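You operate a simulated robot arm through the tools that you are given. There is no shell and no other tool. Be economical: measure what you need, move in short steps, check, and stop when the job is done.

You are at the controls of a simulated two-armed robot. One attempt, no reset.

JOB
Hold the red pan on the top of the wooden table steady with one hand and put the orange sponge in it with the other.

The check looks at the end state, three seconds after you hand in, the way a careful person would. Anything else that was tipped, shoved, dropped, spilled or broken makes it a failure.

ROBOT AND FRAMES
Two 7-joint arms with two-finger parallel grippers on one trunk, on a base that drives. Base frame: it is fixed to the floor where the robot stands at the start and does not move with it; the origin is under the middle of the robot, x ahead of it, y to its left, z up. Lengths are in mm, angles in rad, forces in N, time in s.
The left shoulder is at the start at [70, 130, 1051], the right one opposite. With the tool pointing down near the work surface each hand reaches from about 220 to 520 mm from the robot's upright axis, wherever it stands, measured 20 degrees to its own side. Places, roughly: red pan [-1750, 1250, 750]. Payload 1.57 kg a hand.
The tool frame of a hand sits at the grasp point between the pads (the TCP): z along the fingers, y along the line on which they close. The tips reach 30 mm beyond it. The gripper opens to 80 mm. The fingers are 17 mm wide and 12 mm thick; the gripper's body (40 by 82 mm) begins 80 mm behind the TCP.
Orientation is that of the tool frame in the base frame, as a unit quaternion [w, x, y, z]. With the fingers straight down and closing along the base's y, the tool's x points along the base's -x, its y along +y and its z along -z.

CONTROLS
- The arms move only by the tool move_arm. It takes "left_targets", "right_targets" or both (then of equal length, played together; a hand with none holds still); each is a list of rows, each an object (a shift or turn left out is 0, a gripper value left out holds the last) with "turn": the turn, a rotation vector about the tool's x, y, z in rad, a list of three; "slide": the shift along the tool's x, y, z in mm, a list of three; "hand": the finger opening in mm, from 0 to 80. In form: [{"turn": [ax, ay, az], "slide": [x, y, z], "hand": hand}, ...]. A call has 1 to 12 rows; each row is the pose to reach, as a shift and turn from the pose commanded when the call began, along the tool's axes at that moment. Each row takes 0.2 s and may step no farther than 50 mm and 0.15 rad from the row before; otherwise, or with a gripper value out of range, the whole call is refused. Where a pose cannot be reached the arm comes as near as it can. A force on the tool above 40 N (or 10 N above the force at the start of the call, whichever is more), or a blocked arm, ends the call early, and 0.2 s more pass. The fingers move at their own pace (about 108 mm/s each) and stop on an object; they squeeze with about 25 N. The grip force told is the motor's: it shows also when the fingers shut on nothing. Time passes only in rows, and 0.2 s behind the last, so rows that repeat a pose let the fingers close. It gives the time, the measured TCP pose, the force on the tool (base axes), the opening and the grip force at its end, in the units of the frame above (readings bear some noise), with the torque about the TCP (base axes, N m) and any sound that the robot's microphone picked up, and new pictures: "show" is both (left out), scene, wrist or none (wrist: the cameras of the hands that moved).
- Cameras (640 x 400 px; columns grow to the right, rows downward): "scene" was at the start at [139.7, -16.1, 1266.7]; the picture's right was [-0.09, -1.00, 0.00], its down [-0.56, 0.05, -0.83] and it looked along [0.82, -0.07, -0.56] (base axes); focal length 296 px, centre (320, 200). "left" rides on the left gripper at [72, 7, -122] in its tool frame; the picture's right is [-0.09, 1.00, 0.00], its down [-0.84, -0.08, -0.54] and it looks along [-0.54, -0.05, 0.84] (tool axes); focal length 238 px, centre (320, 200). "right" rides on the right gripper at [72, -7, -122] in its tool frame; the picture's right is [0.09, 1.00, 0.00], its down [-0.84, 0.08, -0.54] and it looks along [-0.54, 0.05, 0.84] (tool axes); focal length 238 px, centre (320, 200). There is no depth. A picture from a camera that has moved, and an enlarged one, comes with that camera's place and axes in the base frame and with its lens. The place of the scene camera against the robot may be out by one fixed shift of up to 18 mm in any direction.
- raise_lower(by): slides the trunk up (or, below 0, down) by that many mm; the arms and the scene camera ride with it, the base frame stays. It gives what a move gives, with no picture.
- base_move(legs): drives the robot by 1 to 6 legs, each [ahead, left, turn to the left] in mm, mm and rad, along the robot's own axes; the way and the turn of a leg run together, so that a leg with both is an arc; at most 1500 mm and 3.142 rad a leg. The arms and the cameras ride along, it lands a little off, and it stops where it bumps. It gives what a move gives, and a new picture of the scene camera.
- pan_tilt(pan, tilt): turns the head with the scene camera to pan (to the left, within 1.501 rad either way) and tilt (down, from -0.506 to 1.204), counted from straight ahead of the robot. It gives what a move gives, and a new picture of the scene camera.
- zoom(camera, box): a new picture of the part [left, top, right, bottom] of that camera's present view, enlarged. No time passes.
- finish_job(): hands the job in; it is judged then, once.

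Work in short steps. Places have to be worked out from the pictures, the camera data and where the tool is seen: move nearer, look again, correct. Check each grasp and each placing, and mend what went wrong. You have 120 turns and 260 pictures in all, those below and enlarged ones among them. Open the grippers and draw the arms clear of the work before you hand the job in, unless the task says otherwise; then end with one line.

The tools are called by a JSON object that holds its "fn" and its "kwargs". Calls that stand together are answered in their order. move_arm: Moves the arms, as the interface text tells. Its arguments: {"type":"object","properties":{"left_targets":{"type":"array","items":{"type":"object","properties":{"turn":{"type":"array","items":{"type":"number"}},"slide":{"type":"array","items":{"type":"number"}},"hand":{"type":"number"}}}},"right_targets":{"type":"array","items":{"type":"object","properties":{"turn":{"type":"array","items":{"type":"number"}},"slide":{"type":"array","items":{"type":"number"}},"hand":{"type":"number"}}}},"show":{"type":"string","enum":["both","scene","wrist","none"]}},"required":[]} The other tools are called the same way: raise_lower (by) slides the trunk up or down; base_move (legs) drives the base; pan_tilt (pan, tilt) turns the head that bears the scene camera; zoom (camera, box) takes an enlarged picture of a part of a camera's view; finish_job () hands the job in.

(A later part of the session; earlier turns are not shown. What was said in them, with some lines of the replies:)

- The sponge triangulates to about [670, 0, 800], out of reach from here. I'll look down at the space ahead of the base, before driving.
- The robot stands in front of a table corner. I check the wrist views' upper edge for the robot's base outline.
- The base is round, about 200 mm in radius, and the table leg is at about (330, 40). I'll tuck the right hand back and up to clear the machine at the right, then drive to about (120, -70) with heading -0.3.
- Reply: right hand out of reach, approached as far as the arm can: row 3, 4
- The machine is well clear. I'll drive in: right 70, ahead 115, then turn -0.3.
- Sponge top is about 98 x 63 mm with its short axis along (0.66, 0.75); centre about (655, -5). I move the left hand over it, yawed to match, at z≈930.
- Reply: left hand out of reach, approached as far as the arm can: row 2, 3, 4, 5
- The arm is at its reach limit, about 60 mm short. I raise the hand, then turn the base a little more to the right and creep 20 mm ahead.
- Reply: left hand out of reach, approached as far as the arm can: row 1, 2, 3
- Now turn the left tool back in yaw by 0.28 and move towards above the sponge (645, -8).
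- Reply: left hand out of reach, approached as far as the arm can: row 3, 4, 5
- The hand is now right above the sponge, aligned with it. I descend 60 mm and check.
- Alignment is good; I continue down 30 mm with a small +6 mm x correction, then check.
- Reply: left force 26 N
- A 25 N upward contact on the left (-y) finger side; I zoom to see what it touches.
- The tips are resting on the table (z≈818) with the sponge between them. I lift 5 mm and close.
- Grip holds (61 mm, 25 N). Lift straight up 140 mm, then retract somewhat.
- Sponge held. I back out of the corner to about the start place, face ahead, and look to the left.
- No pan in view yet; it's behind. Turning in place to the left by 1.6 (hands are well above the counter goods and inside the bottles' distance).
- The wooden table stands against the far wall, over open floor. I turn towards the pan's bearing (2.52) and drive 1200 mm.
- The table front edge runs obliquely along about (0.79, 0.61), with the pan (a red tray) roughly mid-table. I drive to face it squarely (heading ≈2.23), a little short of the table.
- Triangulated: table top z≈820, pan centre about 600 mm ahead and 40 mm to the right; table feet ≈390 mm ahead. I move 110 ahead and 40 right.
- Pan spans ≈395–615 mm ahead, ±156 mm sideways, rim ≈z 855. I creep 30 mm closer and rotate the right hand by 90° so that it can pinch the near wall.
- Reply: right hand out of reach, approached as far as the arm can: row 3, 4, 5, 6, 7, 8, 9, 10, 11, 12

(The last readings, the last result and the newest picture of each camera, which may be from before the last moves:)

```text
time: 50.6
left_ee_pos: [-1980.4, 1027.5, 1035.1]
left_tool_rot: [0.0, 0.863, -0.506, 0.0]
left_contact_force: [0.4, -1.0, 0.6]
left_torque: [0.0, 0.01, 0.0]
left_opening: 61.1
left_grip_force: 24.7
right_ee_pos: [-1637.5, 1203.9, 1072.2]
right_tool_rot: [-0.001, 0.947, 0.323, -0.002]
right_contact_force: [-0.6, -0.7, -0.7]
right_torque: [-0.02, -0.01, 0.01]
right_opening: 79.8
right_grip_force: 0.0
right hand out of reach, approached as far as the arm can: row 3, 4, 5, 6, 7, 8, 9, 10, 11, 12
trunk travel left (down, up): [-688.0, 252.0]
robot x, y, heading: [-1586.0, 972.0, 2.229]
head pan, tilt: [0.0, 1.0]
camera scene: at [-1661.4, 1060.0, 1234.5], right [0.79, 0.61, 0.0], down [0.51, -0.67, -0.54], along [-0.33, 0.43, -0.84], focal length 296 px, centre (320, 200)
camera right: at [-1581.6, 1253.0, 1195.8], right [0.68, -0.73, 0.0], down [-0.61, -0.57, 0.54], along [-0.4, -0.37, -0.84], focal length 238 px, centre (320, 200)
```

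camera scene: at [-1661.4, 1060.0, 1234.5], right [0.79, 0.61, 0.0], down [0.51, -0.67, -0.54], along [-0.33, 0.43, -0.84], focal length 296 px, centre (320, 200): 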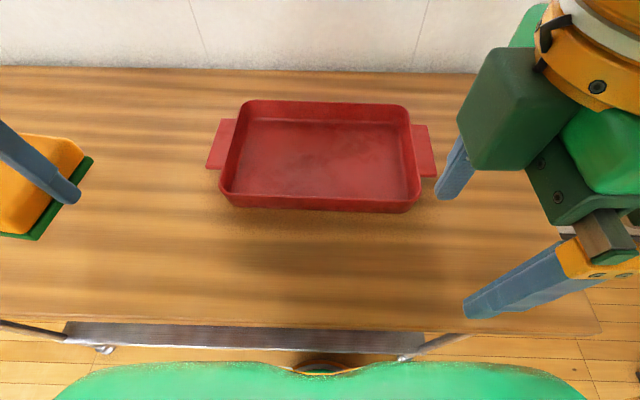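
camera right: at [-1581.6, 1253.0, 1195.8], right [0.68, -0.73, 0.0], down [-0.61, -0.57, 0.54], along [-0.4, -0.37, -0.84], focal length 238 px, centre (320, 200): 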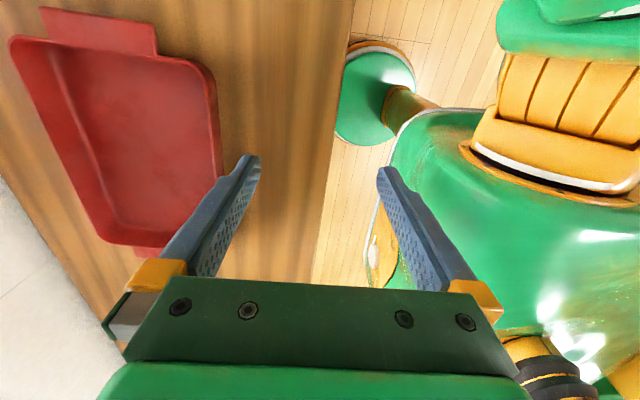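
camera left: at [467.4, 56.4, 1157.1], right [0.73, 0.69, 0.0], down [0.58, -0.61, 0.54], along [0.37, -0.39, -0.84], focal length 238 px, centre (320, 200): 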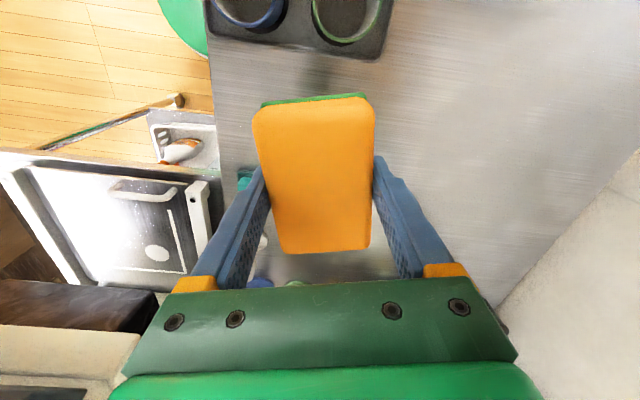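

Rotation worked. Near wall judged ≈360 mm ahead of the axis. I move the right hand over it, 70 mm right of the centre line, to z≈935.

{"fn": "move_arm", "kwargs": {"right_targets": [{"slide": [-6, -30, 25]}, {"slide": [-12, -60, 50]}, {"slide": [-18, -90, 80]}, {"slide": [-25, -118, 110]}, {"slide": [-31, -145, 137]}, {"slide": [-31, -145, 137]}]}}

```text
time: 52.0
left_ee_pos: [-1979.6, 1027.9, 1033.7]
left_tool_rot: [-0.001, 0.863, -0.505, -0.002]
left_contact_force: [-0.7, -0.1, -0.6]
left_torque: [0.01, -0.02, -0.01]
left_opening: 61.2
left_grip_force: 25.7
right_ee_pos: [-1718.3, 1229.8, 938.7]
right_tool_rot: [-0.002, 0.947, 0.322, -0.001]
right_contact_force: [-0.7, 0.6, 0.9]
right_torque: [0.02, 0.0, 0.04]
right_opening: 80.3
right_grip_force: 0.0
right hand out of reach, approached as far as the arm can: row 1, 2, 3, 4, 5, 6
trunk travel left (down, up): [-688.0, 252.0]
robot x, y, heading: [-1591.1, 975.6, 2.228]
head pan, tilt: [0.0, 1.0]
camera scene: at [-1661.1, 1060.0, 1234.5], right [0.79, 0.61, 0.0], down [0.51, -0.67, -0.54], along [-0.33, 0.43, -0.84], focal length 296 px, centre (320, 200)
camera right: at [-1663.0, 1279.8, 1061.3], right [0.68, -0.73, 0.0], down [-0.61, -0.57, 0.54], along [-0.4, -0.37, -0.84], focal length 238 px, centre (320, 200)
```

scene: 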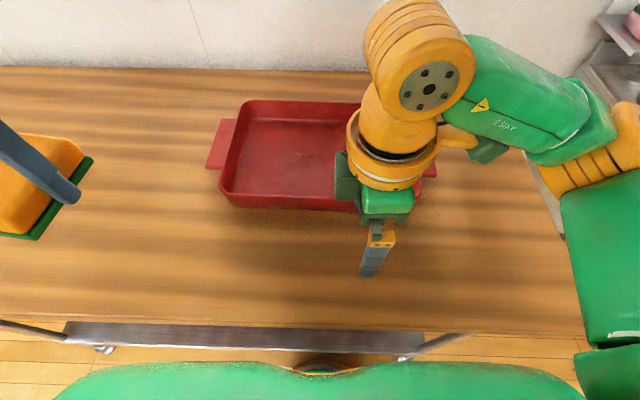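
right: 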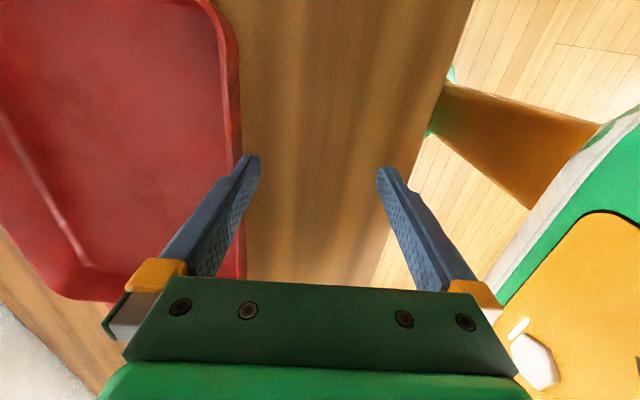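

The hand stopped short (≈283 mm ahead). I try a further forward step to see whether it's a true limit.

{"fn": "move_arm", "kwargs": {"right_targets": [{"slide": [10, -25, 0]}, {"slide": [20, -50, 0]}, {"slide": [20, -75, 0]}, {"slide": [20, -75, 0]}], "show": "none"}}

```text
time: 53.0
left_ee_pos: [-1980.1, 1029.1, 1034.7]
left_tool_rot: [0.0, 0.863, -0.506, -0.001]
left_contact_force: [0.5, 0.5, -0.1]
left_torque: [0.0, -0.01, 0.0]
left_opening: 61.3
left_grip_force: 24.8
right_ee_pos: [-1715.8, 1230.1, 937.5]
right_tool_rot: [-0.001, 0.947, 0.322, -0.001]
right_contact_force: [-0.5, -0.5, -0.2]
right_torque: [-0.01, 0.01, -0.02]
right_opening: 79.9
right_grip_force: 0.0
right hand out of reach, approached as far as the arm can: row 1, 2, 3, 4
trunk travel left (down, up): [-688.0, 252.0]
robot x, y, heading: [-1588.6, 971.8, 2.234]
head pan, tilt: [0.0, 1.0]
```

A true limit in this wrist yaw. I test how reach improves with yaw relaxed by 0.5.

{"fn": "move_arm", "kwargs": {"right_targets": [{"slide": [0, 0, -10], "turn": [0, 0, 0.14]}, {"slide": [0, 0, -10], "turn": [0, 0, 0.28]}, {"slide": [10, -25, -10], "turn": [0, 0, 0.42]}, {"slide": [20, -50, -10], "turn": [0, 0, 0.55]}, {"slide": [30, -75, -10], "turn": [0, 0, 0.55]}, {"slide": [30, -75, -10], "turn": [0, 0, 0.55]}]}}

```text
time: 54.4
left_ee_pos: [-1981.0, 1028.1, 1034.6]
left_tool_rot: [0.0, 0.863, -0.506, -0.001]
left_contact_force: [-0.4, -0.1, -0.9]
left_torque: [0.02, -0.03, -0.01]
left_opening: 61.3
left_grip_force: 25.5
right_ee_pos: [-1736.0, 1307.7, 948.6]
right_tool_rot: [-0.001, 0.999, 0.053, -0.001]
right_contact_force: [0.2, 0.4, 0.0]
right_torque: [-0.03, 0.0, -0.01]
right_opening: 79.9
right_grip_force: 0.1
trunk travel left (down, up): [-688.0, 252.0]
robot x, y, heading: [-1584.1, 972.0, 2.229]
head pan, tilt: [0.0, 1.0]
camera scene: at [-1661.3, 1059.9, 1234.5], right [0.79, 0.61, 0.0], down [0.51, -0.67, -0.54], along [-0.33, 0.43, -0.84], focal length 296 px, centre (320, 200)
camera right: at [-1663.3, 1321.9, 1072.1], right [0.2, -0.98, 0.0], down [-0.82, -0.17, 0.54], along [-0.53, -0.1, -0.84], focal length 238 px, centre (320, 200)
```

scene: 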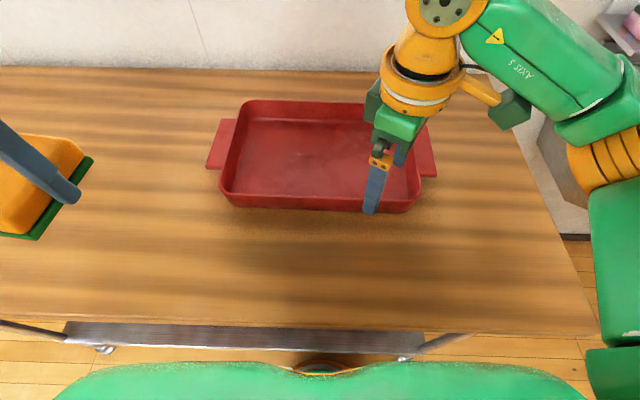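
right: 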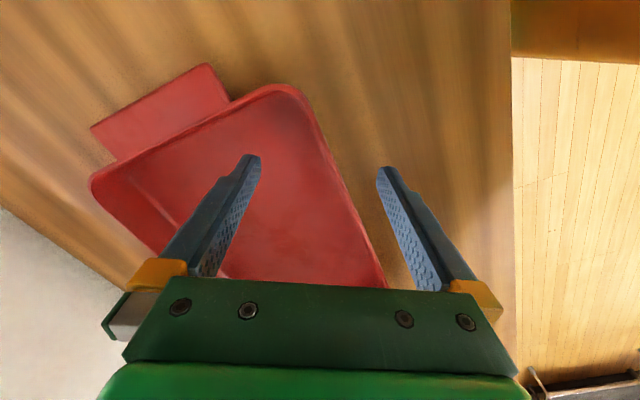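

Yaw is limited that way. I rotate the right wrist the opposite way (clockwise) instead, which permits a corner or near-wall pinch.

{"fn": "move_arm", "kwargs": {"right_targets": [{"slide": [0, 0, -20], "turn": [0, 0, 0.14]}, {"slide": [0, 0, -30], "turn": [0, 0, 0.28]}, {"slide": [0, 0, -30], "turn": [0, 0, 0.42]}, {"slide": [0, 0, -30], "turn": [0, 0, 0.56]}, {"slide": [0, 0, -30], "turn": [0, 0, 0.7]}, {"slide": [0, 0, -30], "turn": [0, 0, 0.85]}, {"slide": [0, 0, -30], "turn": [0, 0, 1.0]}, {"slide": [0, 0, -30], "turn": [0, 0, 1.15]}, {"slide": [0, 0, -30], "turn": [0, 0, 1.3]}, {"slide": [0, 0, -30], "turn": [0, 0, 1.45]}, {"slide": [0, 0, -30], "turn": [0, 0, 1.6]}, {"slide": [0, 0, -30], "turn": [0, 0, 1.75]}], "show": "none"}}

{"fn": "move_arm", "kwargs": {"right_targets": [{"turn": [0, 0, 0.14]}, {"turn": [0, 0, 0.28]}, {"turn": [0, 0, 0.42]}, {"turn": [0, 0, 0.56]}, {"turn": [0, 0, 0.7]}, {"turn": [0, 0, 0.82]}, {"turn": [0, 0, 0.82]}]}}

```text
time: 57.0
left_ee_pos: [-1979.2, 1028.7, 1035.9]
left_tool_rot: [0.0, 0.862, -0.506, -0.001]
left_contact_force: [-0.9, 0.6, -0.4]
left_torque: [-0.03, -0.01, -0.02]
left_opening: 61.3
left_grip_force: 25.1
right_ee_pos: [-1737.0, 1306.1, 979.8]
right_tool_rot: [0.0, -0.68, 0.733, 0.002]
right_contact_force: [0.1, -0.3, -0.5]
right_torque: [-0.01, 0.0, -0.01]
right_opening: 79.8
right_grip_force: 0.0
trunk travel left (down, up): [-688.0, 252.0]
robot x, y, heading: [-1591.2, 974.9, 2.228]
head pan, tilt: [0.0, 1.0]
```

```text
time: 58.6
left_ee_pos: [-1979.5, 1028.2, 1035.7]
left_tool_rot: [-0.001, 0.862, -0.506, -0.001]
left_contact_force: [0.2, -0.2, -0.6]
left_torque: [0.0, -0.04, 0.0]
left_opening: 61.0
left_grip_force: 24.6
right_ee_pos: [-1736.2, 1306.8, 979.4]
right_tool_rot: [-0.002, -0.332, 0.943, 0.001]
right_contact_force: [0.0, 0.1, -0.5]
right_torque: [-0.01, 0.01, -0.01]
right_opening: 80.1
right_grip_force: 0.1
trunk travel left (down, up): [-688.0, 252.0]
robot x, y, heading: [-1590.6, 972.0, 2.231]
head pan, tilt: [0.0, 1.0]
camera scene: at [-1661.3, 1060.1, 1234.5], right [0.79, 0.61, 0.0], down [0.51, -0.67, -0.54], along [-0.33, 0.43, -0.84], focal length 296 px, centre (320, 200)
camera right: at [-1786.9, 1257.3, 1103.0], right [-0.69, 0.72, 0.0], down [0.61, 0.58, 0.54], along [0.39, 0.38, -0.84], focal length 238 px, centre (320, 200)
```

scene: 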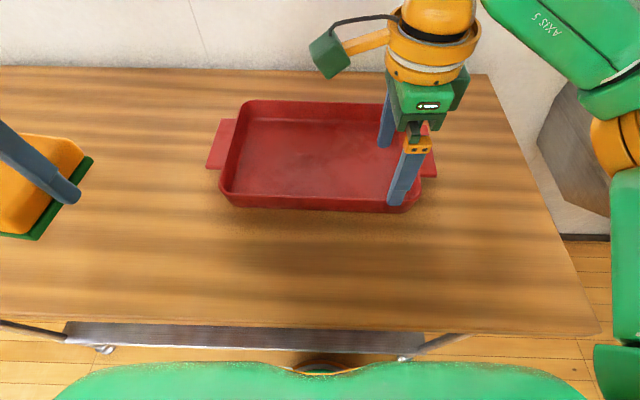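
right: 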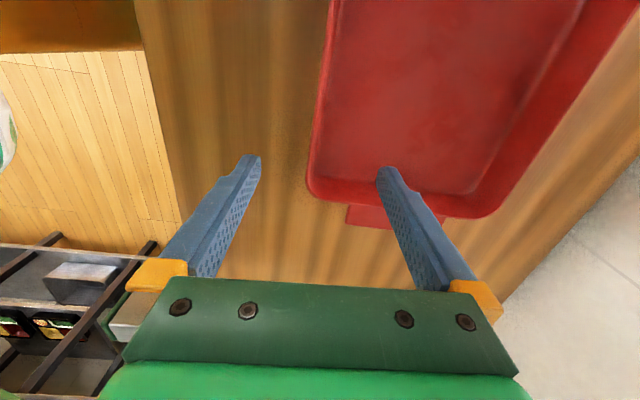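

Now the closing axis is fore-aft and the near wall lies under the TCP (≈355 mm ahead). I shift 18 mm to the right and go down 80 mm.

{"fn": "move_arm", "kwargs": {"right_targets": [{"slide": [-10, 0, 30]}, {"slide": [-18, 0, 60]}, {"slide": [-18, 0, 80]}, {"slide": [-18, 0, 80]}]}}

```text
time: 59.6
left_ee_pos: [-1979.9, 1028.2, 1035.2]
left_tool_rot: [-0.001, 0.863, -0.506, -0.001]
left_contact_force: [0.9, 0.1, 0.3]
left_torque: [-0.03, -0.01, 0.02]
left_opening: 60.9
left_grip_force: 24.8
right_ee_pos: [-1724.0, 1316.7, 899.0]
right_tool_rot: [-0.001, -0.333, 0.943, 0.001]
right_contact_force: [-0.2, -0.1, -0.5]
right_torque: [0.01, 0.0, 0.03]
right_opening: 80.1
right_grip_force: 0.1
trunk travel left (down, up): [-688.0, 252.0]
robot x, y, heading: [-1589.1, 972.6, 2.23]
head pan, tilt: [0.0, 1.0]
camera scene: at [-1661.3, 1060.1, 1234.5], right [0.79, 0.61, 0.0], down [0.51, -0.67, -0.54], along [-0.33, 0.43, -0.84], focal length 296 px, centre (320, 200)
camera right: at [-1773.0, 1268.3, 1022.7], right [-0.7, 0.72, 0.0], down [0.6, 0.58, 0.54], along [0.39, 0.38, -0.84], focal length 238 px, centre (320, 200)
```

scene: 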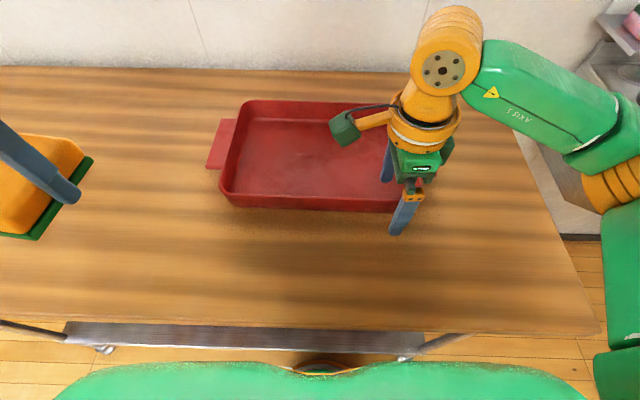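
right: 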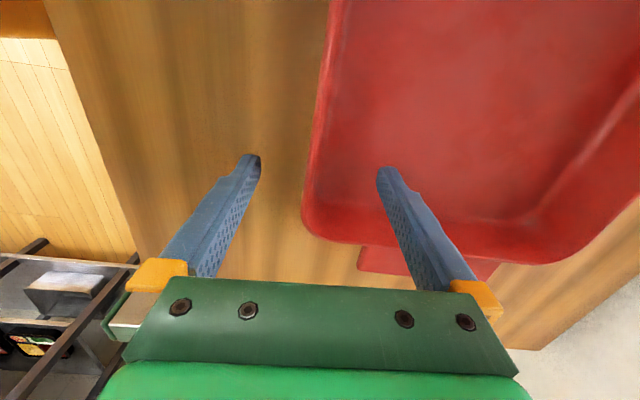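

The wall sits about 4 mm outside the TCP. Correct y by -4 and descend to TCP z≈866.

{"fn": "move_arm", "kwargs": {"right_targets": [{"slide": [0, -4, 10]}, {"slide": [0, -4, 22]}, {"slide": [0, -4, 33]}, {"slide": [0, -4, 33]}]}}

{"fn": "zoom", "kwargs": {"camera": "right", "box": [200, 80, 440, 230]}}

```text
time: 60.2
left_ee_pos: [-1977.7, 1025.5, 1036.1]
left_tool_rot: [-0.001, 0.863, -0.506, -0.004]
left_contact_force: [-0.2, 0.2, 0.3]
left_torque: [0.01, 0.01, -0.01]
left_opening: 61.5
left_grip_force: 24.8
right_ee_pos: [-1720.9, 1316.7, 883.0]
right_tool_rot: [-0.006, -0.33, 0.944, 0.01]
right_contact_force: [6.1, -1.2, 20.0]
right_torque: [0.59, 0.26, 0.04]
right_opening: 75.9
right_grip_force: 0.0
trunk travel left (down, up): [-688.0, 252.0]
robot x, y, heading: [-1588.4, 975.3, 2.227]
head pan, tilt: [0.0, 1.0]
stopped in row 3 (right hand): the force on the tool passed its limit at 51 N (the readings are from after the stop); the commanded pose is now the measured one
camera scene: at [-1658.3, 1056.8, 1235.2], right [0.79, 0.61, 0.0], down [0.51, -0.66, -0.54], along [-0.33, 0.43, -0.84], focal length 296 px, centre (320, 200)
camera right: at [-1768.9, 1264.0, 1006.7], right [-0.69, 0.72, 0.02], down [0.61, 0.58, 0.54], along [0.38, 0.39, -0.84], focal length 238 px, centre (320, 200)
```

scene: 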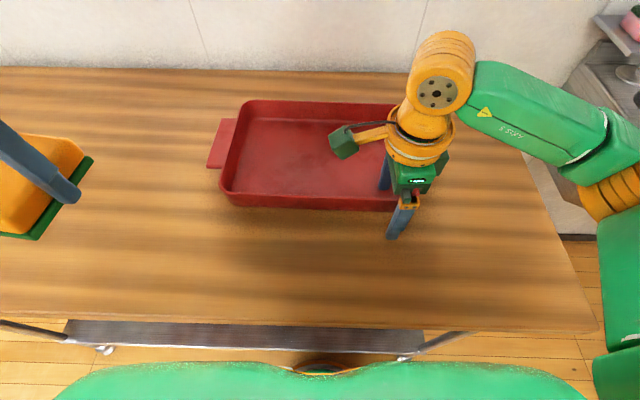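
right: 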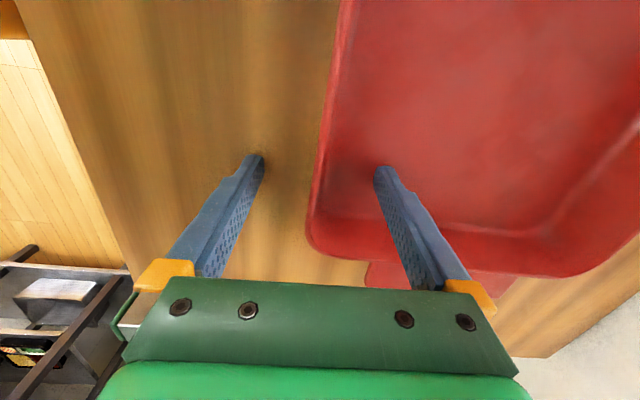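

```text
2.67 times, centred on (320, 155) of right
camera zoom: at [-1768.9, 1264.0, 1006.7], right [-0.69, 0.72, 0.02], down [0.61, 0.58, 0.54], along [0.38, 0.39, -0.84], focal length 636 px, centre (320, 320)
```

zoom: 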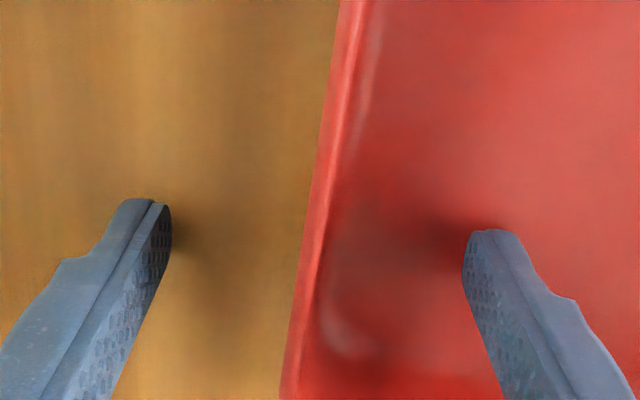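

The inner tip touched the pan floor (TCP 883, so the floor is ≈853). I lift 7 mm and then close gently on the wall.

{"fn": "move_arm", "kwargs": {"right_targets": [{"slide": [0, 0, -7]}, {"slide": [0, 0, -7]}], "show": "wrist"}}

```text
time: 60.8
left_ee_pos: [-1979.4, 1027.6, 1035.6]
left_tool_rot: [-0.001, 0.862, -0.506, -0.001]
left_contact_force: [0.1, -0.8, -0.2]
left_torque: [0.01, -0.01, 0.02]
left_opening: 61.0
left_grip_force: 25.2
right_ee_pos: [-1723.1, 1315.1, 887.4]
right_tool_rot: [-0.004, -0.331, 0.944, 0.007]
right_contact_force: [-0.5, 0.0, 0.0]
right_torque: [0.05, -0.01, 0.03]
right_opening: 80.4
right_grip_force: 0.0
trunk travel left (down, up): [-688.0, 252.0]
robot x, y, heading: [-1586.0, 971.8, 2.229]
head pan, tilt: [0.0, 1.0]
camera right: at [-1770.8, 1266.2, 1010.9], right [-0.69, 0.72, 0.02], down [0.61, 0.58, 0.54], along [0.38, 0.39, -0.84], focal length 238 px, centre (320, 200)
```

right: 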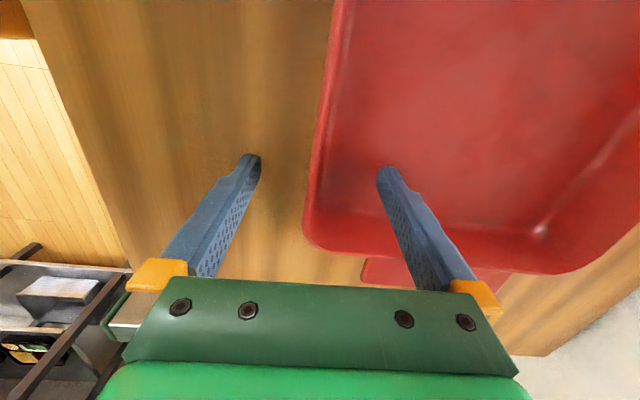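

Wall centre is still ≈3 mm outside the TCP; shift and close slowly.

{"fn": "move_arm", "kwargs": {"right_targets": [{"slide": [0, -3, -1]}, {"slide": [0, -3, -1], "hand": 50}, {"slide": [0, -3, -1], "hand": 25}, {"slide": [0, -3, -1], "hand": 14}, {"slide": [0, -3, -1], "hand": 14}], "show": "wrist"}}

{"fn": "zoom", "kwargs": {"camera": "right", "box": [240, 110, 400, 210]}}

```text
time: 62.0
left_ee_pos: [-1980.0, 1027.7, 1034.4]
left_tool_rot: [0.0, 0.863, -0.505, 0.0]
left_contact_force: [0.5, -0.4, -0.9]
left_torque: [-0.02, 0.03, 0.03]
left_opening: 61.1
left_grip_force: 24.5
right_ee_pos: [-1721.9, 1314.1, 889.2]
right_tool_rot: [-0.004, -0.331, 0.944, 0.006]
right_contact_force: [0.8, -0.2, 0.8]
right_torque: [-0.02, -0.01, 0.05]
right_opening: 14.0
right_grip_force: 0.0
trunk travel left (down, up): [-688.0, 252.0]
robot x, y, heading: [-1582.3, 975.8, 2.227]
head pan, tilt: [0.0, 1.0]
camera right: at [-1769.5, 1264.4, 1012.0], right [-0.69, 0.72, 0.02], down [0.61, 0.58, 0.54], along [0.38, 0.38, -0.84], focal length 238 px, centre (320, 200)
```

right: 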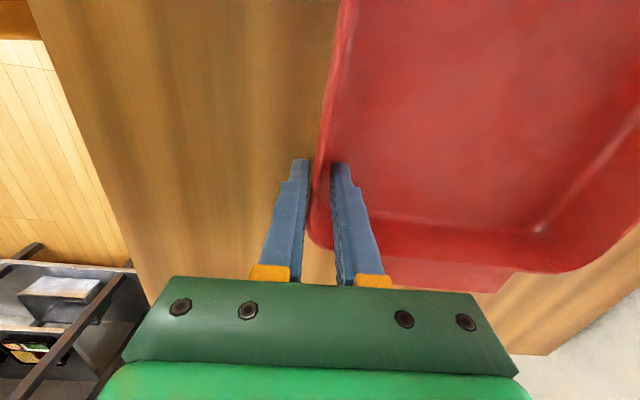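

```text
4.00 times, centred on (320, 160) of right
camera zoom: at [-1769.5, 1264.4, 1012.0], right [-0.69, 0.72, 0.02], down [0.61, 0.58, 0.54], along [0.38, 0.38, -0.84], focal length 953 px, centre (320, 360)
```

zoom: 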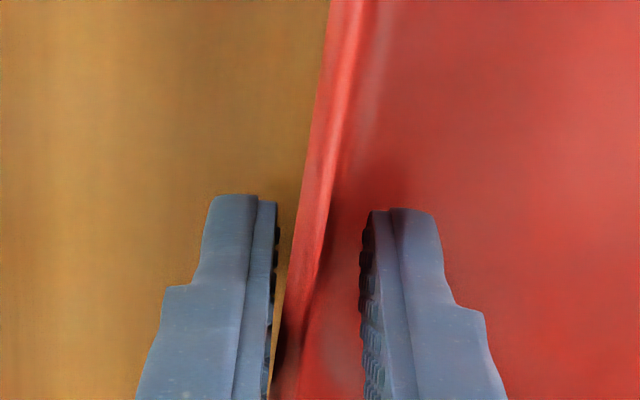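

Straddled; wall ≈2 mm nearer the outer finger. I shift 2 mm and close fully.

{"fn": "move_arm", "kwargs": {"right_targets": [{"slide": [0, -2, 0]}, {"slide": [0, -2, 0], "hand": 8}, {"slide": [0, -2, 0], "hand": 0}, {"slide": [0, -2, 0], "hand": 0}]}}

```text
time: 63.0
left_ee_pos: [-1980.0, 1028.6, 1036.0]
left_tool_rot: [0.0, 0.863, -0.506, -0.001]
left_contact_force: [-0.7, -0.9, -1.0]
left_torque: [-0.03, 0.0, -0.01]
left_opening: 61.2
left_grip_force: 24.4
right_ee_pos: [-1719.3, 1314.2, 888.3]
right_tool_rot: [-0.004, -0.331, 0.944, 0.008]
right_contact_force: [0.4, 2.4, 2.7]
right_torque: [0.69, 0.6, -0.43]
right_opening: 6.6
right_grip_force: 25.2
trunk travel left (down, up): [-688.0, 252.0]
robot x, y, heading: [-1589.9, 972.1, 2.226]
head pan, tilt: [0.0, 1.0]
camera scene: at [-1660.5, 1060.0, 1234.6], right [0.79, 0.61, 0.0], down [0.51, -0.67, -0.54], along [-0.33, 0.43, -0.84], focal length 296 px, centre (320, 200)
camera right: at [-1767.5, 1262.7, 1012.5], right [-0.69, 0.72, 0.02], down [0.61, 0.58, 0.54], along [0.38, 0.39, -0.84], focal length 238 px, centre (320, 200)
```

scene: 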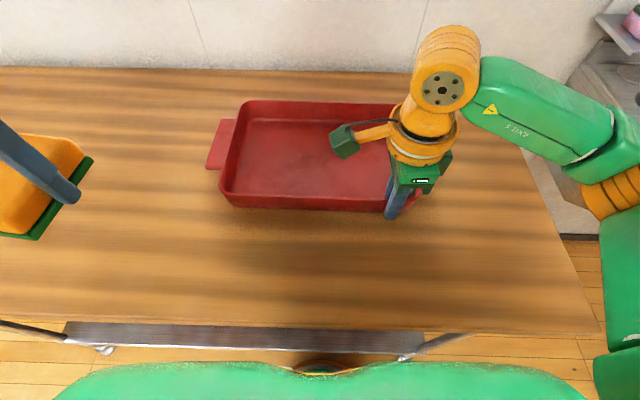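
right: 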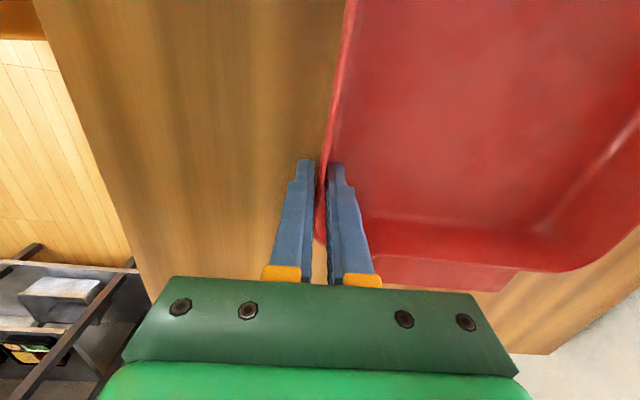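

The pan is pinched firmly (6.6 mm, 25 N) and hasn't moved. Now the left hand goes to above the pan's left half (450 ahead, 65 left), staying high.

{"fn": "move_arm", "kwargs": {"left_targets": [{"slide": [-28, -26, 0], "turn": [0, 0, -0.02]}, {"slide": [-56, -52, 0], "turn": [0, 0, -0.04]}, {"slide": [-84, -79, 0], "turn": [0, 0, -0.06]}, {"slide": [-112, -105, 0], "turn": [0, 0, -0.08]}, {"slide": [-140, -131, 10], "turn": [0, 0, -0.11]}, {"slide": [-168, -158, 20], "turn": [0, 0, -0.13]}, {"slide": [-195, -184, 35], "turn": [0, 0, -0.148]}, {"slide": [-195, -184, 45], "turn": [0, 0, -0.148]}]}}

```text
time: 64.8
left_ee_pos: [-1911.0, 1288.2, 988.6]
left_tool_rot: [-0.001, 0.898, -0.441, -0.001]
left_contact_force: [0.3, -0.2, -0.1]
left_torque: [0.01, -0.03, 0.0]
left_opening: 61.4
left_grip_force: 25.4
right_ee_pos: [-1719.8, 1313.0, 888.9]
right_tool_rot: [-0.005, -0.331, 0.944, 0.007]
right_contact_force: [1.8, 1.1, 4.4]
right_torque: [0.37, 0.99, -0.34]
right_opening: 6.1
right_grip_force: 25.1
trunk travel left (down, up): [-688.0, 252.0]
robot x, y, heading: [-1587.4, 974.3, 2.229]
head pan, tilt: [0.0, 1.0]
camera scene: at [-1660.6, 1059.5, 1234.6], right [0.79, 0.61, 0.0], down [0.51, -0.67, -0.54], along [-0.33, 0.43, -0.84], focal length 296 px, centre (320, 200)
camera left: at [-1872.5, 1226.5, 1111.3], right [-0.85, -0.53, 0.0], down [-0.45, 0.71, 0.55], along [-0.29, 0.46, -0.84], focal length 238 px, centre (320, 200)
```

scene: 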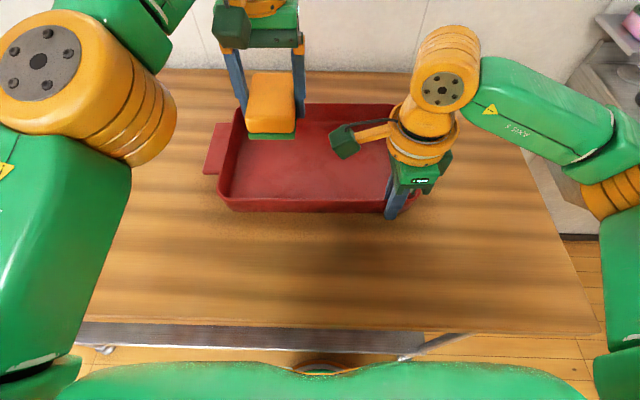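
left: 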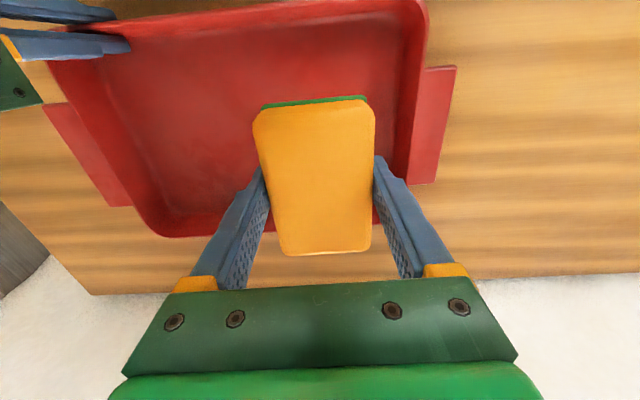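

Well placed over the pan's left half; right grip remains firm. I go 12 mm forward and lower to TCP z≈900.

{"fn": "move_arm", "kwargs": {"left_targets": [{"slide": [-12, 0, 25]}, {"slide": [-12, 0, 50]}, {"slide": [-12, 0, 72]}, {"slide": [-12, 0, 88]}, {"slide": [-12, 0, 88]}]}}

```text
time: 66.0
left_ee_pos: [-1919.7, 1296.0, 901.3]
left_tool_rot: [-0.001, 0.898, -0.441, -0.002]
left_contact_force: [-0.1, 0.5, -0.5]
left_torque: [-0.02, 0.04, 0.02]
left_opening: 60.9
left_grip_force: 24.9
right_ee_pos: [-1718.8, 1313.4, 889.1]
right_tool_rot: [-0.005, -0.331, 0.944, 0.006]
right_contact_force: [1.2, 0.6, 4.4]
right_torque: [0.72, 0.56, -0.35]
right_opening: 6.2
right_grip_force: 25.0
trunk travel left (down, up): [-688.0, 252.0]
robot x, y, heading: [-1592.8, 973.9, 2.229]
head pan, tilt: [0.0, 1.0]
camera scene: at [-1660.4, 1059.6, 1234.6], right [0.79, 0.61, 0.0], down [0.51, -0.67, -0.54], along [-0.33, 0.43, -0.84], focal length 296 px, centre (320, 200)
camera left: at [-1880.5, 1235.5, 1024.7], right [-0.84, -0.54, 0.0], down [-0.45, 0.71, 0.54], along [-0.29, 0.46, -0.84], focal length 238 px, centre (320, 200)
```

scene: 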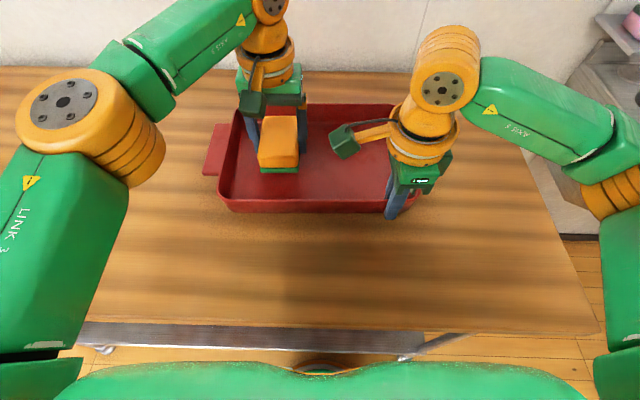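
left: 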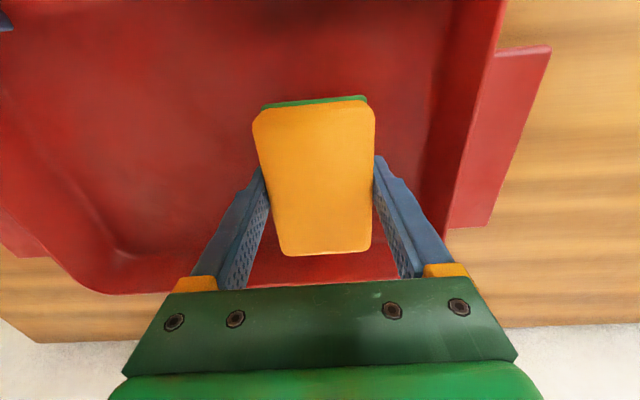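

Sponge hovers ~10 mm above the pan floor. I shift 12 mm to the right for finger room by the left wall and lower in small steps until touch.

{"fn": "move_arm", "kwargs": {"left_targets": [{"slide": [0, -12, 0]}, {"slide": [0, -12, 4]}, {"slide": [0, -12, 7]}, {"slide": [0, -12, 10]}, {"slide": [0, -12, 10]}], "show": "wrist"}}

```text
time: 67.2
left_ee_pos: [-1911.2, 1305.3, 892.7]
left_tool_rot: [-0.001, 0.897, -0.442, -0.001]
left_contact_force: [-0.2, -0.1, -0.2]
left_torque: [0.0, -0.01, -0.02]
left_opening: 61.4
left_grip_force: 25.1
right_ee_pos: [-1719.7, 1313.1, 888.4]
right_tool_rot: [-0.005, -0.331, 0.944, 0.007]
right_contact_force: [2.5, 0.8, 2.8]
right_torque: [0.77, 0.53, -0.31]
right_opening: 5.9
right_grip_force: 25.1
trunk travel left (down, up): [-688.0, 252.0]
robot x, y, heading: [-1588.1, 974.6, 2.229]
head pan, tilt: [0.0, 1.0]
camera left: at [-1871.7, 1244.2, 1014.5], right [-0.84, -0.54, 0.0], down [-0.45, 0.71, 0.54], along [-0.29, 0.46, -0.84], focal length 238 px, centre (320, 200)
```

left: 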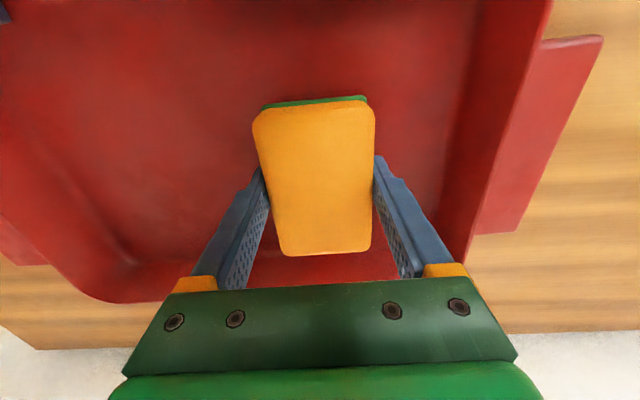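

No contact yet; lower a few mm more until touching.

{"fn": "move_arm", "kwargs": {"left_targets": [{"slide": [0, 0, 2]}, {"slide": [0, 0, 4]}, {"slide": [0, 0, 4]}], "show": "none"}}

```text
time: 68.0
left_ee_pos: [-1911.5, 1305.8, 888.1]
left_tool_rot: [-0.001, 0.897, -0.441, -0.002]
left_contact_force: [0.7, 0.8, -0.3]
left_torque: [-0.01, 0.02, 0.01]
left_opening: 61.1
left_grip_force: 24.9
right_ee_pos: [-1718.7, 1313.6, 889.0]
right_tool_rot: [-0.004, -0.331, 0.944, 0.007]
right_contact_force: [1.3, 0.7, 3.3]
right_torque: [0.71, 0.51, -0.32]
right_opening: 6.1
right_grip_force: 25.0
trunk travel left (down, up): [-688.0, 252.0]
robot x, y, heading: [-1590.2, 970.6, 2.23]
head pan, tilt: [0.0, 1.0]
```

{"fn": "move_arm", "kwargs": {"left_targets": [{"slide": [0, 0, 2]}, {"slide": [0, 0, 4]}, {"slide": [0, 0, 6]}, {"slide": [0, 0, 6]}]}}

```text
time: 69.0
left_ee_pos: [-1911.1, 1304.3, 884.3]
left_tool_rot: [-0.002, 0.898, -0.44, -0.003]
left_contact_force: [-0.2, -0.2, 17.2]
left_torque: [-0.54, -0.5, -0.02]
left_opening: 61.4
left_grip_force: 25.0
right_ee_pos: [-1719.4, 1311.1, 889.1]
right_tool_rot: [-0.004, -0.331, 0.943, 0.009]
right_contact_force: [-2.7, 2.5, -6.7]
right_torque: [0.82, 0.48, -0.35]
right_opening: 6.1
right_grip_force: 24.9
trunk travel left (down, up): [-688.0, 252.0]
robot x, y, heading: [-1591.2, 974.5, 2.223]
head pan, tilt: [0.0, 1.0]
camera scene: at [-1659.8, 1058.9, 1234.8], right [0.79, 0.61, 0.0], down [0.51, -0.67, -0.54], along [-0.33, 0.43, -0.84], focal length 296 px, centre (320, 200)
camera left: at [-1872.5, 1243.9, 1006.0], right [-0.84, -0.54, 0.0], down [-0.45, 0.71, 0.55], along [-0.29, 0.46, -0.84], focal length 238 px, centre (320, 200)
```

scene: 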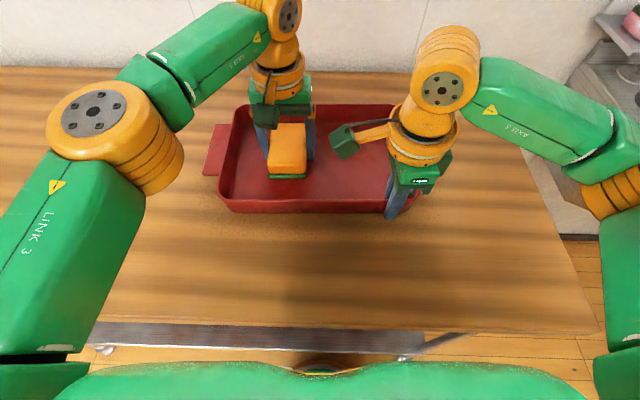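
left: 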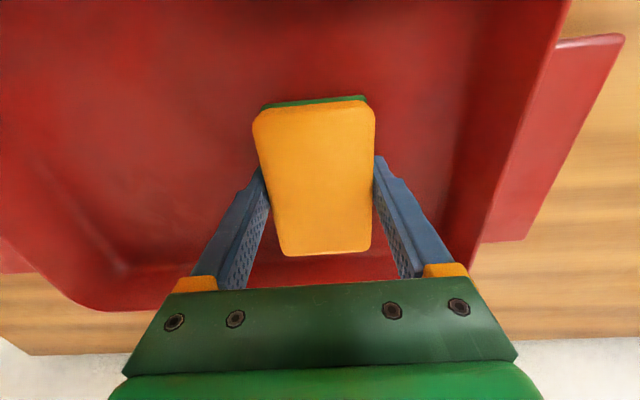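

The sponge is resting on the pan floor (17 N). I ease off 2 mm, and open the left hand slowly.

{"fn": "move_arm", "kwargs": {"left_targets": [{"slide": [0, 0, -2]}, {"slide": [0, 0, -2], "hand": 66}, {"slide": [0, 0, -2], "hand": 72}, {"slide": [0, 0, -2], "hand": 80}, {"slide": [0, 0, -2], "hand": 80}], "show": "wrist"}}

```text
time: 70.2
left_ee_pos: [-1913.1, 1305.7, 885.2]
left_tool_rot: [-0.001, 0.897, -0.441, -0.001]
left_contact_force: [0.4, -0.2, -0.6]
left_torque: [0.01, -0.04, -0.02]
left_opening: 79.9
left_grip_force: 0.0
right_ee_pos: [-1719.2, 1313.0, 889.8]
right_tool_rot: [-0.004, -0.331, 0.944, 0.007]
right_contact_force: [1.3, 0.3, 2.8]
right_torque: [0.57, 0.7, -0.32]
right_opening: 5.7
right_grip_force: 25.2
trunk travel left (down, up): [-688.0, 252.0]
robot x, y, heading: [-1588.3, 973.8, 2.222]
head pan, tilt: [0.0, 1.0]
camera left: at [-1872.7, 1244.7, 1007.2], right [-0.84, -0.54, 0.0], down [-0.45, 0.71, 0.55], along [-0.29, 0.46, -0.84], focal length 238 px, centre (320, 200)
```

left: 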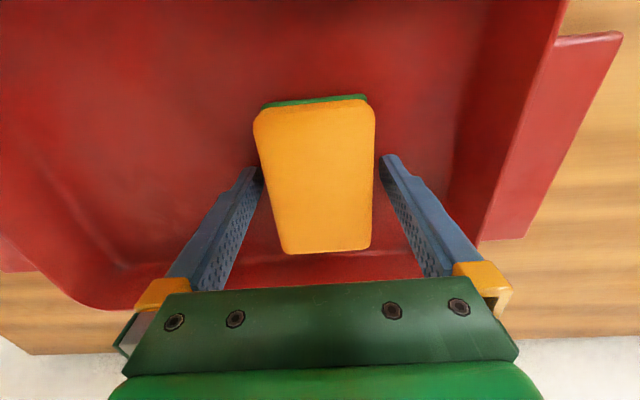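

Released cleanly. Left hand goes straight up, then left and back, clear.

{"fn": "move_arm", "kwargs": {"left_targets": [{"slide": [0, 0, -30]}, {"slide": [0, 0, -70]}, {"slide": [0, 0, -110]}, {"slide": [10, 30, -140]}, {"slide": [30, 70, -150]}, {"slide": [60, 105, -150]}, {"slide": [90, 140, -150]}, {"slide": [90, 140, -150]}]}}

```text
time: 72.0
left_ee_pos: [-1965.4, 1147.2, 1035.0]
left_tool_rot: [-0.001, 0.898, -0.44, -0.001]
left_contact_force: [-0.5, -0.1, -0.1]
left_torque: [-0.01, 0.05, -0.02]
left_opening: 80.2
left_grip_force: 0.0
left hand out of reach, approached as far as the arm can: row 3, 4
right_ee_pos: [-1719.5, 1312.9, 889.0]
right_tool_rot: [-0.004, -0.331, 0.943, 0.006]
right_contact_force: [1.0, -0.7, 2.9]
right_torque: [0.91, 0.27, -0.24]
right_opening: 6.0
right_grip_force: 25.4
trunk travel left (down, up): [-688.0, 252.0]
robot x, y, heading: [-1592.0, 974.5, 2.228]
head pan, tilt: [0.0, 1.0]
camera scene: at [-1660.1, 1059.2, 1234.7], right [0.79, 0.61, 0.0], down [0.51, -0.67, -0.54], along [-0.33, 0.43, -0.84], focal length 296 px, centre (320, 200)
camera left: at [-1925.5, 1085.3, 1157.0], right [-0.84, -0.54, 0.0], down [-0.45, 0.71, 0.55], along [-0.29, 0.46, -0.84], focal length 238 px, centre (320, 200)
```

scene: 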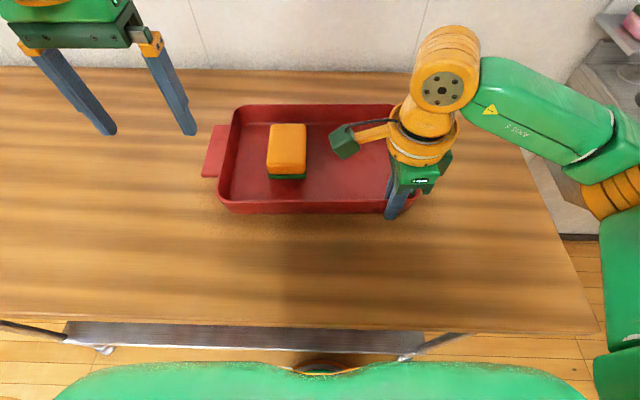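
left: 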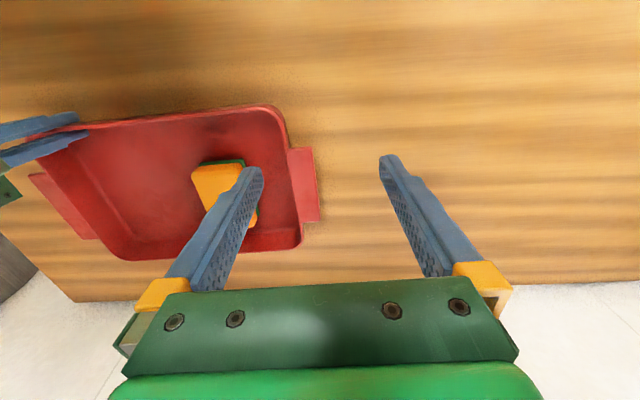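

The sponge lies in the pan. Now the right hand opens slightly at first, then fully, and rises straight up.

{"fn": "move_arm", "kwargs": {"right_targets": [{"hand": 15}, {"hand": 30}, {"hand": 30}, {"slide": [0, 0, -25], "hand": 30}, {"slide": [0, 0, -60], "hand": 30}, {"slide": [0, 0, -100], "hand": 40}, {"slide": [0, -40, -120], "hand": 40}, {"slide": [0, -75, -120], "hand": 40}, {"slide": [0, -75, -120], "hand": 40}]}}

```text
time: 74.0
left_ee_pos: [-1966.2, 1149.2, 1034.2]
left_tool_rot: [0.0, 0.897, -0.442, 0.0]
left_contact_force: [0.1, -0.4, 0.2]
left_torque: [0.03, -0.03, 0.02]
left_opening: 80.2
left_grip_force: 0.0
right_ee_pos: [-1671.0, 1252.5, 1006.2]
right_tool_rot: [-0.003, -0.332, 0.943, 0.007]
right_contact_force: [0.4, -0.6, 0.0]
right_torque: [0.0, 0.01, 0.01]
right_opening: 40.0
right_grip_force: 0.1
trunk travel left (down, up): [-688.0, 252.0]
robot x, y, heading: [-1591.7, 975.1, 2.23]
head pan, tilt: [0.0, 1.0]
camera scene: at [-1661.7, 1060.7, 1234.5], right [0.79, 0.61, 0.0], down [0.51, -0.67, -0.54], along [-0.33, 0.43, -0.84], focal length 296 px, centre (320, 200)
camera right: at [-1720.2, 1203.2, 1129.9], right [-0.69, 0.72, 0.01], down [0.61, 0.58, 0.54], along [0.38, 0.38, -0.84], focal length 238 px, centre (320, 200)
```

scene: 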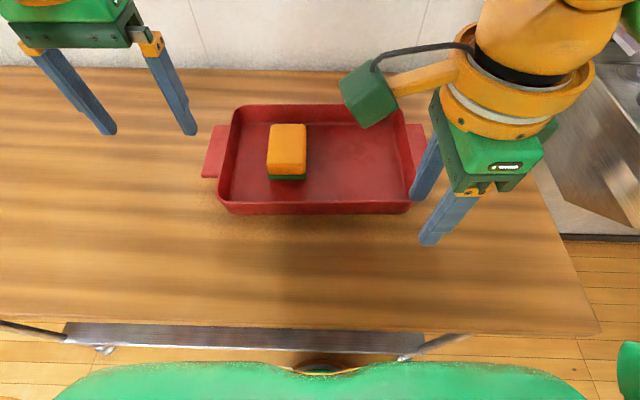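
right: 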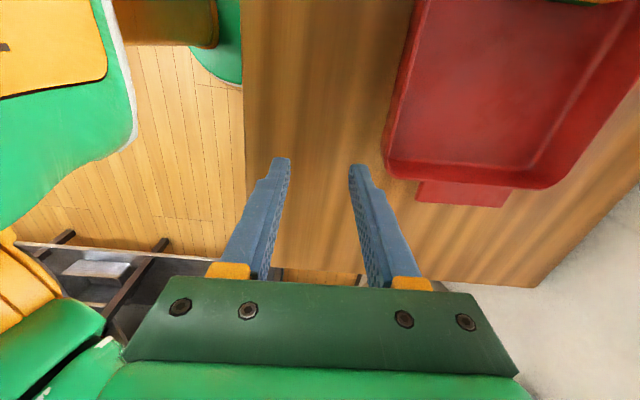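

Pan upright with the sponge in it. I open the right gripper fully and back the robot off 200 mm, over floor I came across.

{"fn": "move_arm", "kwargs": {"right_targets": [{"hand": 80}, {"hand": 80}], "show": "none"}}

{"fn": "base_move", "kwargs": {"legs": [[-200, 0, 0]]}}

```text
time: 74.6
left_ee_pos: [-1965.8, 1147.4, 1034.2]
left_tool_rot: [0.0, 0.897, -0.441, -0.001]
left_contact_force: [0.4, -0.4, 0.0]
left_torque: [0.01, 0.01, 0.0]
left_opening: 80.0
left_grip_force: 0.0
right_ee_pos: [-1672.3, 1254.3, 1006.2]
right_tool_rot: [-0.003, -0.331, 0.943, 0.007]
right_contact_force: [-0.2, 0.1, -1.1]
right_torque: [0.03, 0.01, 0.0]
right_opening: 79.9
right_grip_force: 0.0
trunk travel left (down, up): [-688.0, 252.0]
robot x, y, heading: [-1589.8, 973.3, 2.227]
head pan, tilt: [0.0, 1.0]
```

```text
time: 76.2
left_ee_pos: [-1846.9, 993.9, 1034.1]
left_tool_rot: [0.0, 0.898, -0.441, -0.001]
left_contact_force: [-0.4, -0.6, 0.0]
left_torque: [0.0, 0.03, -0.02]
left_opening: 79.9
left_grip_force: 0.0
right_ee_pos: [-1552.6, 1099.7, 1006.2]
right_tool_rot: [-0.004, -0.331, 0.943, 0.006]
right_contact_force: [-0.3, 0.2, 0.1]
right_torque: [0.01, -0.03, 0.01]
right_opening: 80.1
right_grip_force: 0.0
trunk travel left (down, up): [-688.0, 252.0]
robot x, y, heading: [-1467.8, 817.9, 2.234]
head pan, tilt: [0.0, 1.0]
camera scene: at [-1542.4, 906.3, 1234.3], right [0.79, 0.61, 0.0], down [0.51, -0.67, -0.54], along [-0.33, 0.43, -0.84], focal length 296 px, centre (320, 200)
```

scene: 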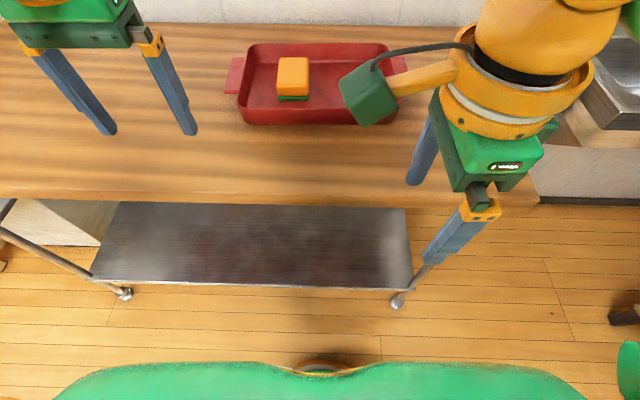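

The sponge lies flat in the pan, the grippers are open, and the arms are clear, so I hand in.

{"fn": "finish_job", "kwargs": {}}

```text
The job is handed in.
```

The orange sponge is lying flat in the red pan on the wooden table. The right hand held the pan's near wall while the left hand set the sponge down. Both grippers are open and the arms are clear. The pan turned very slightly, about a degree, when I gripped it. I saw nothing else tipped or moved.
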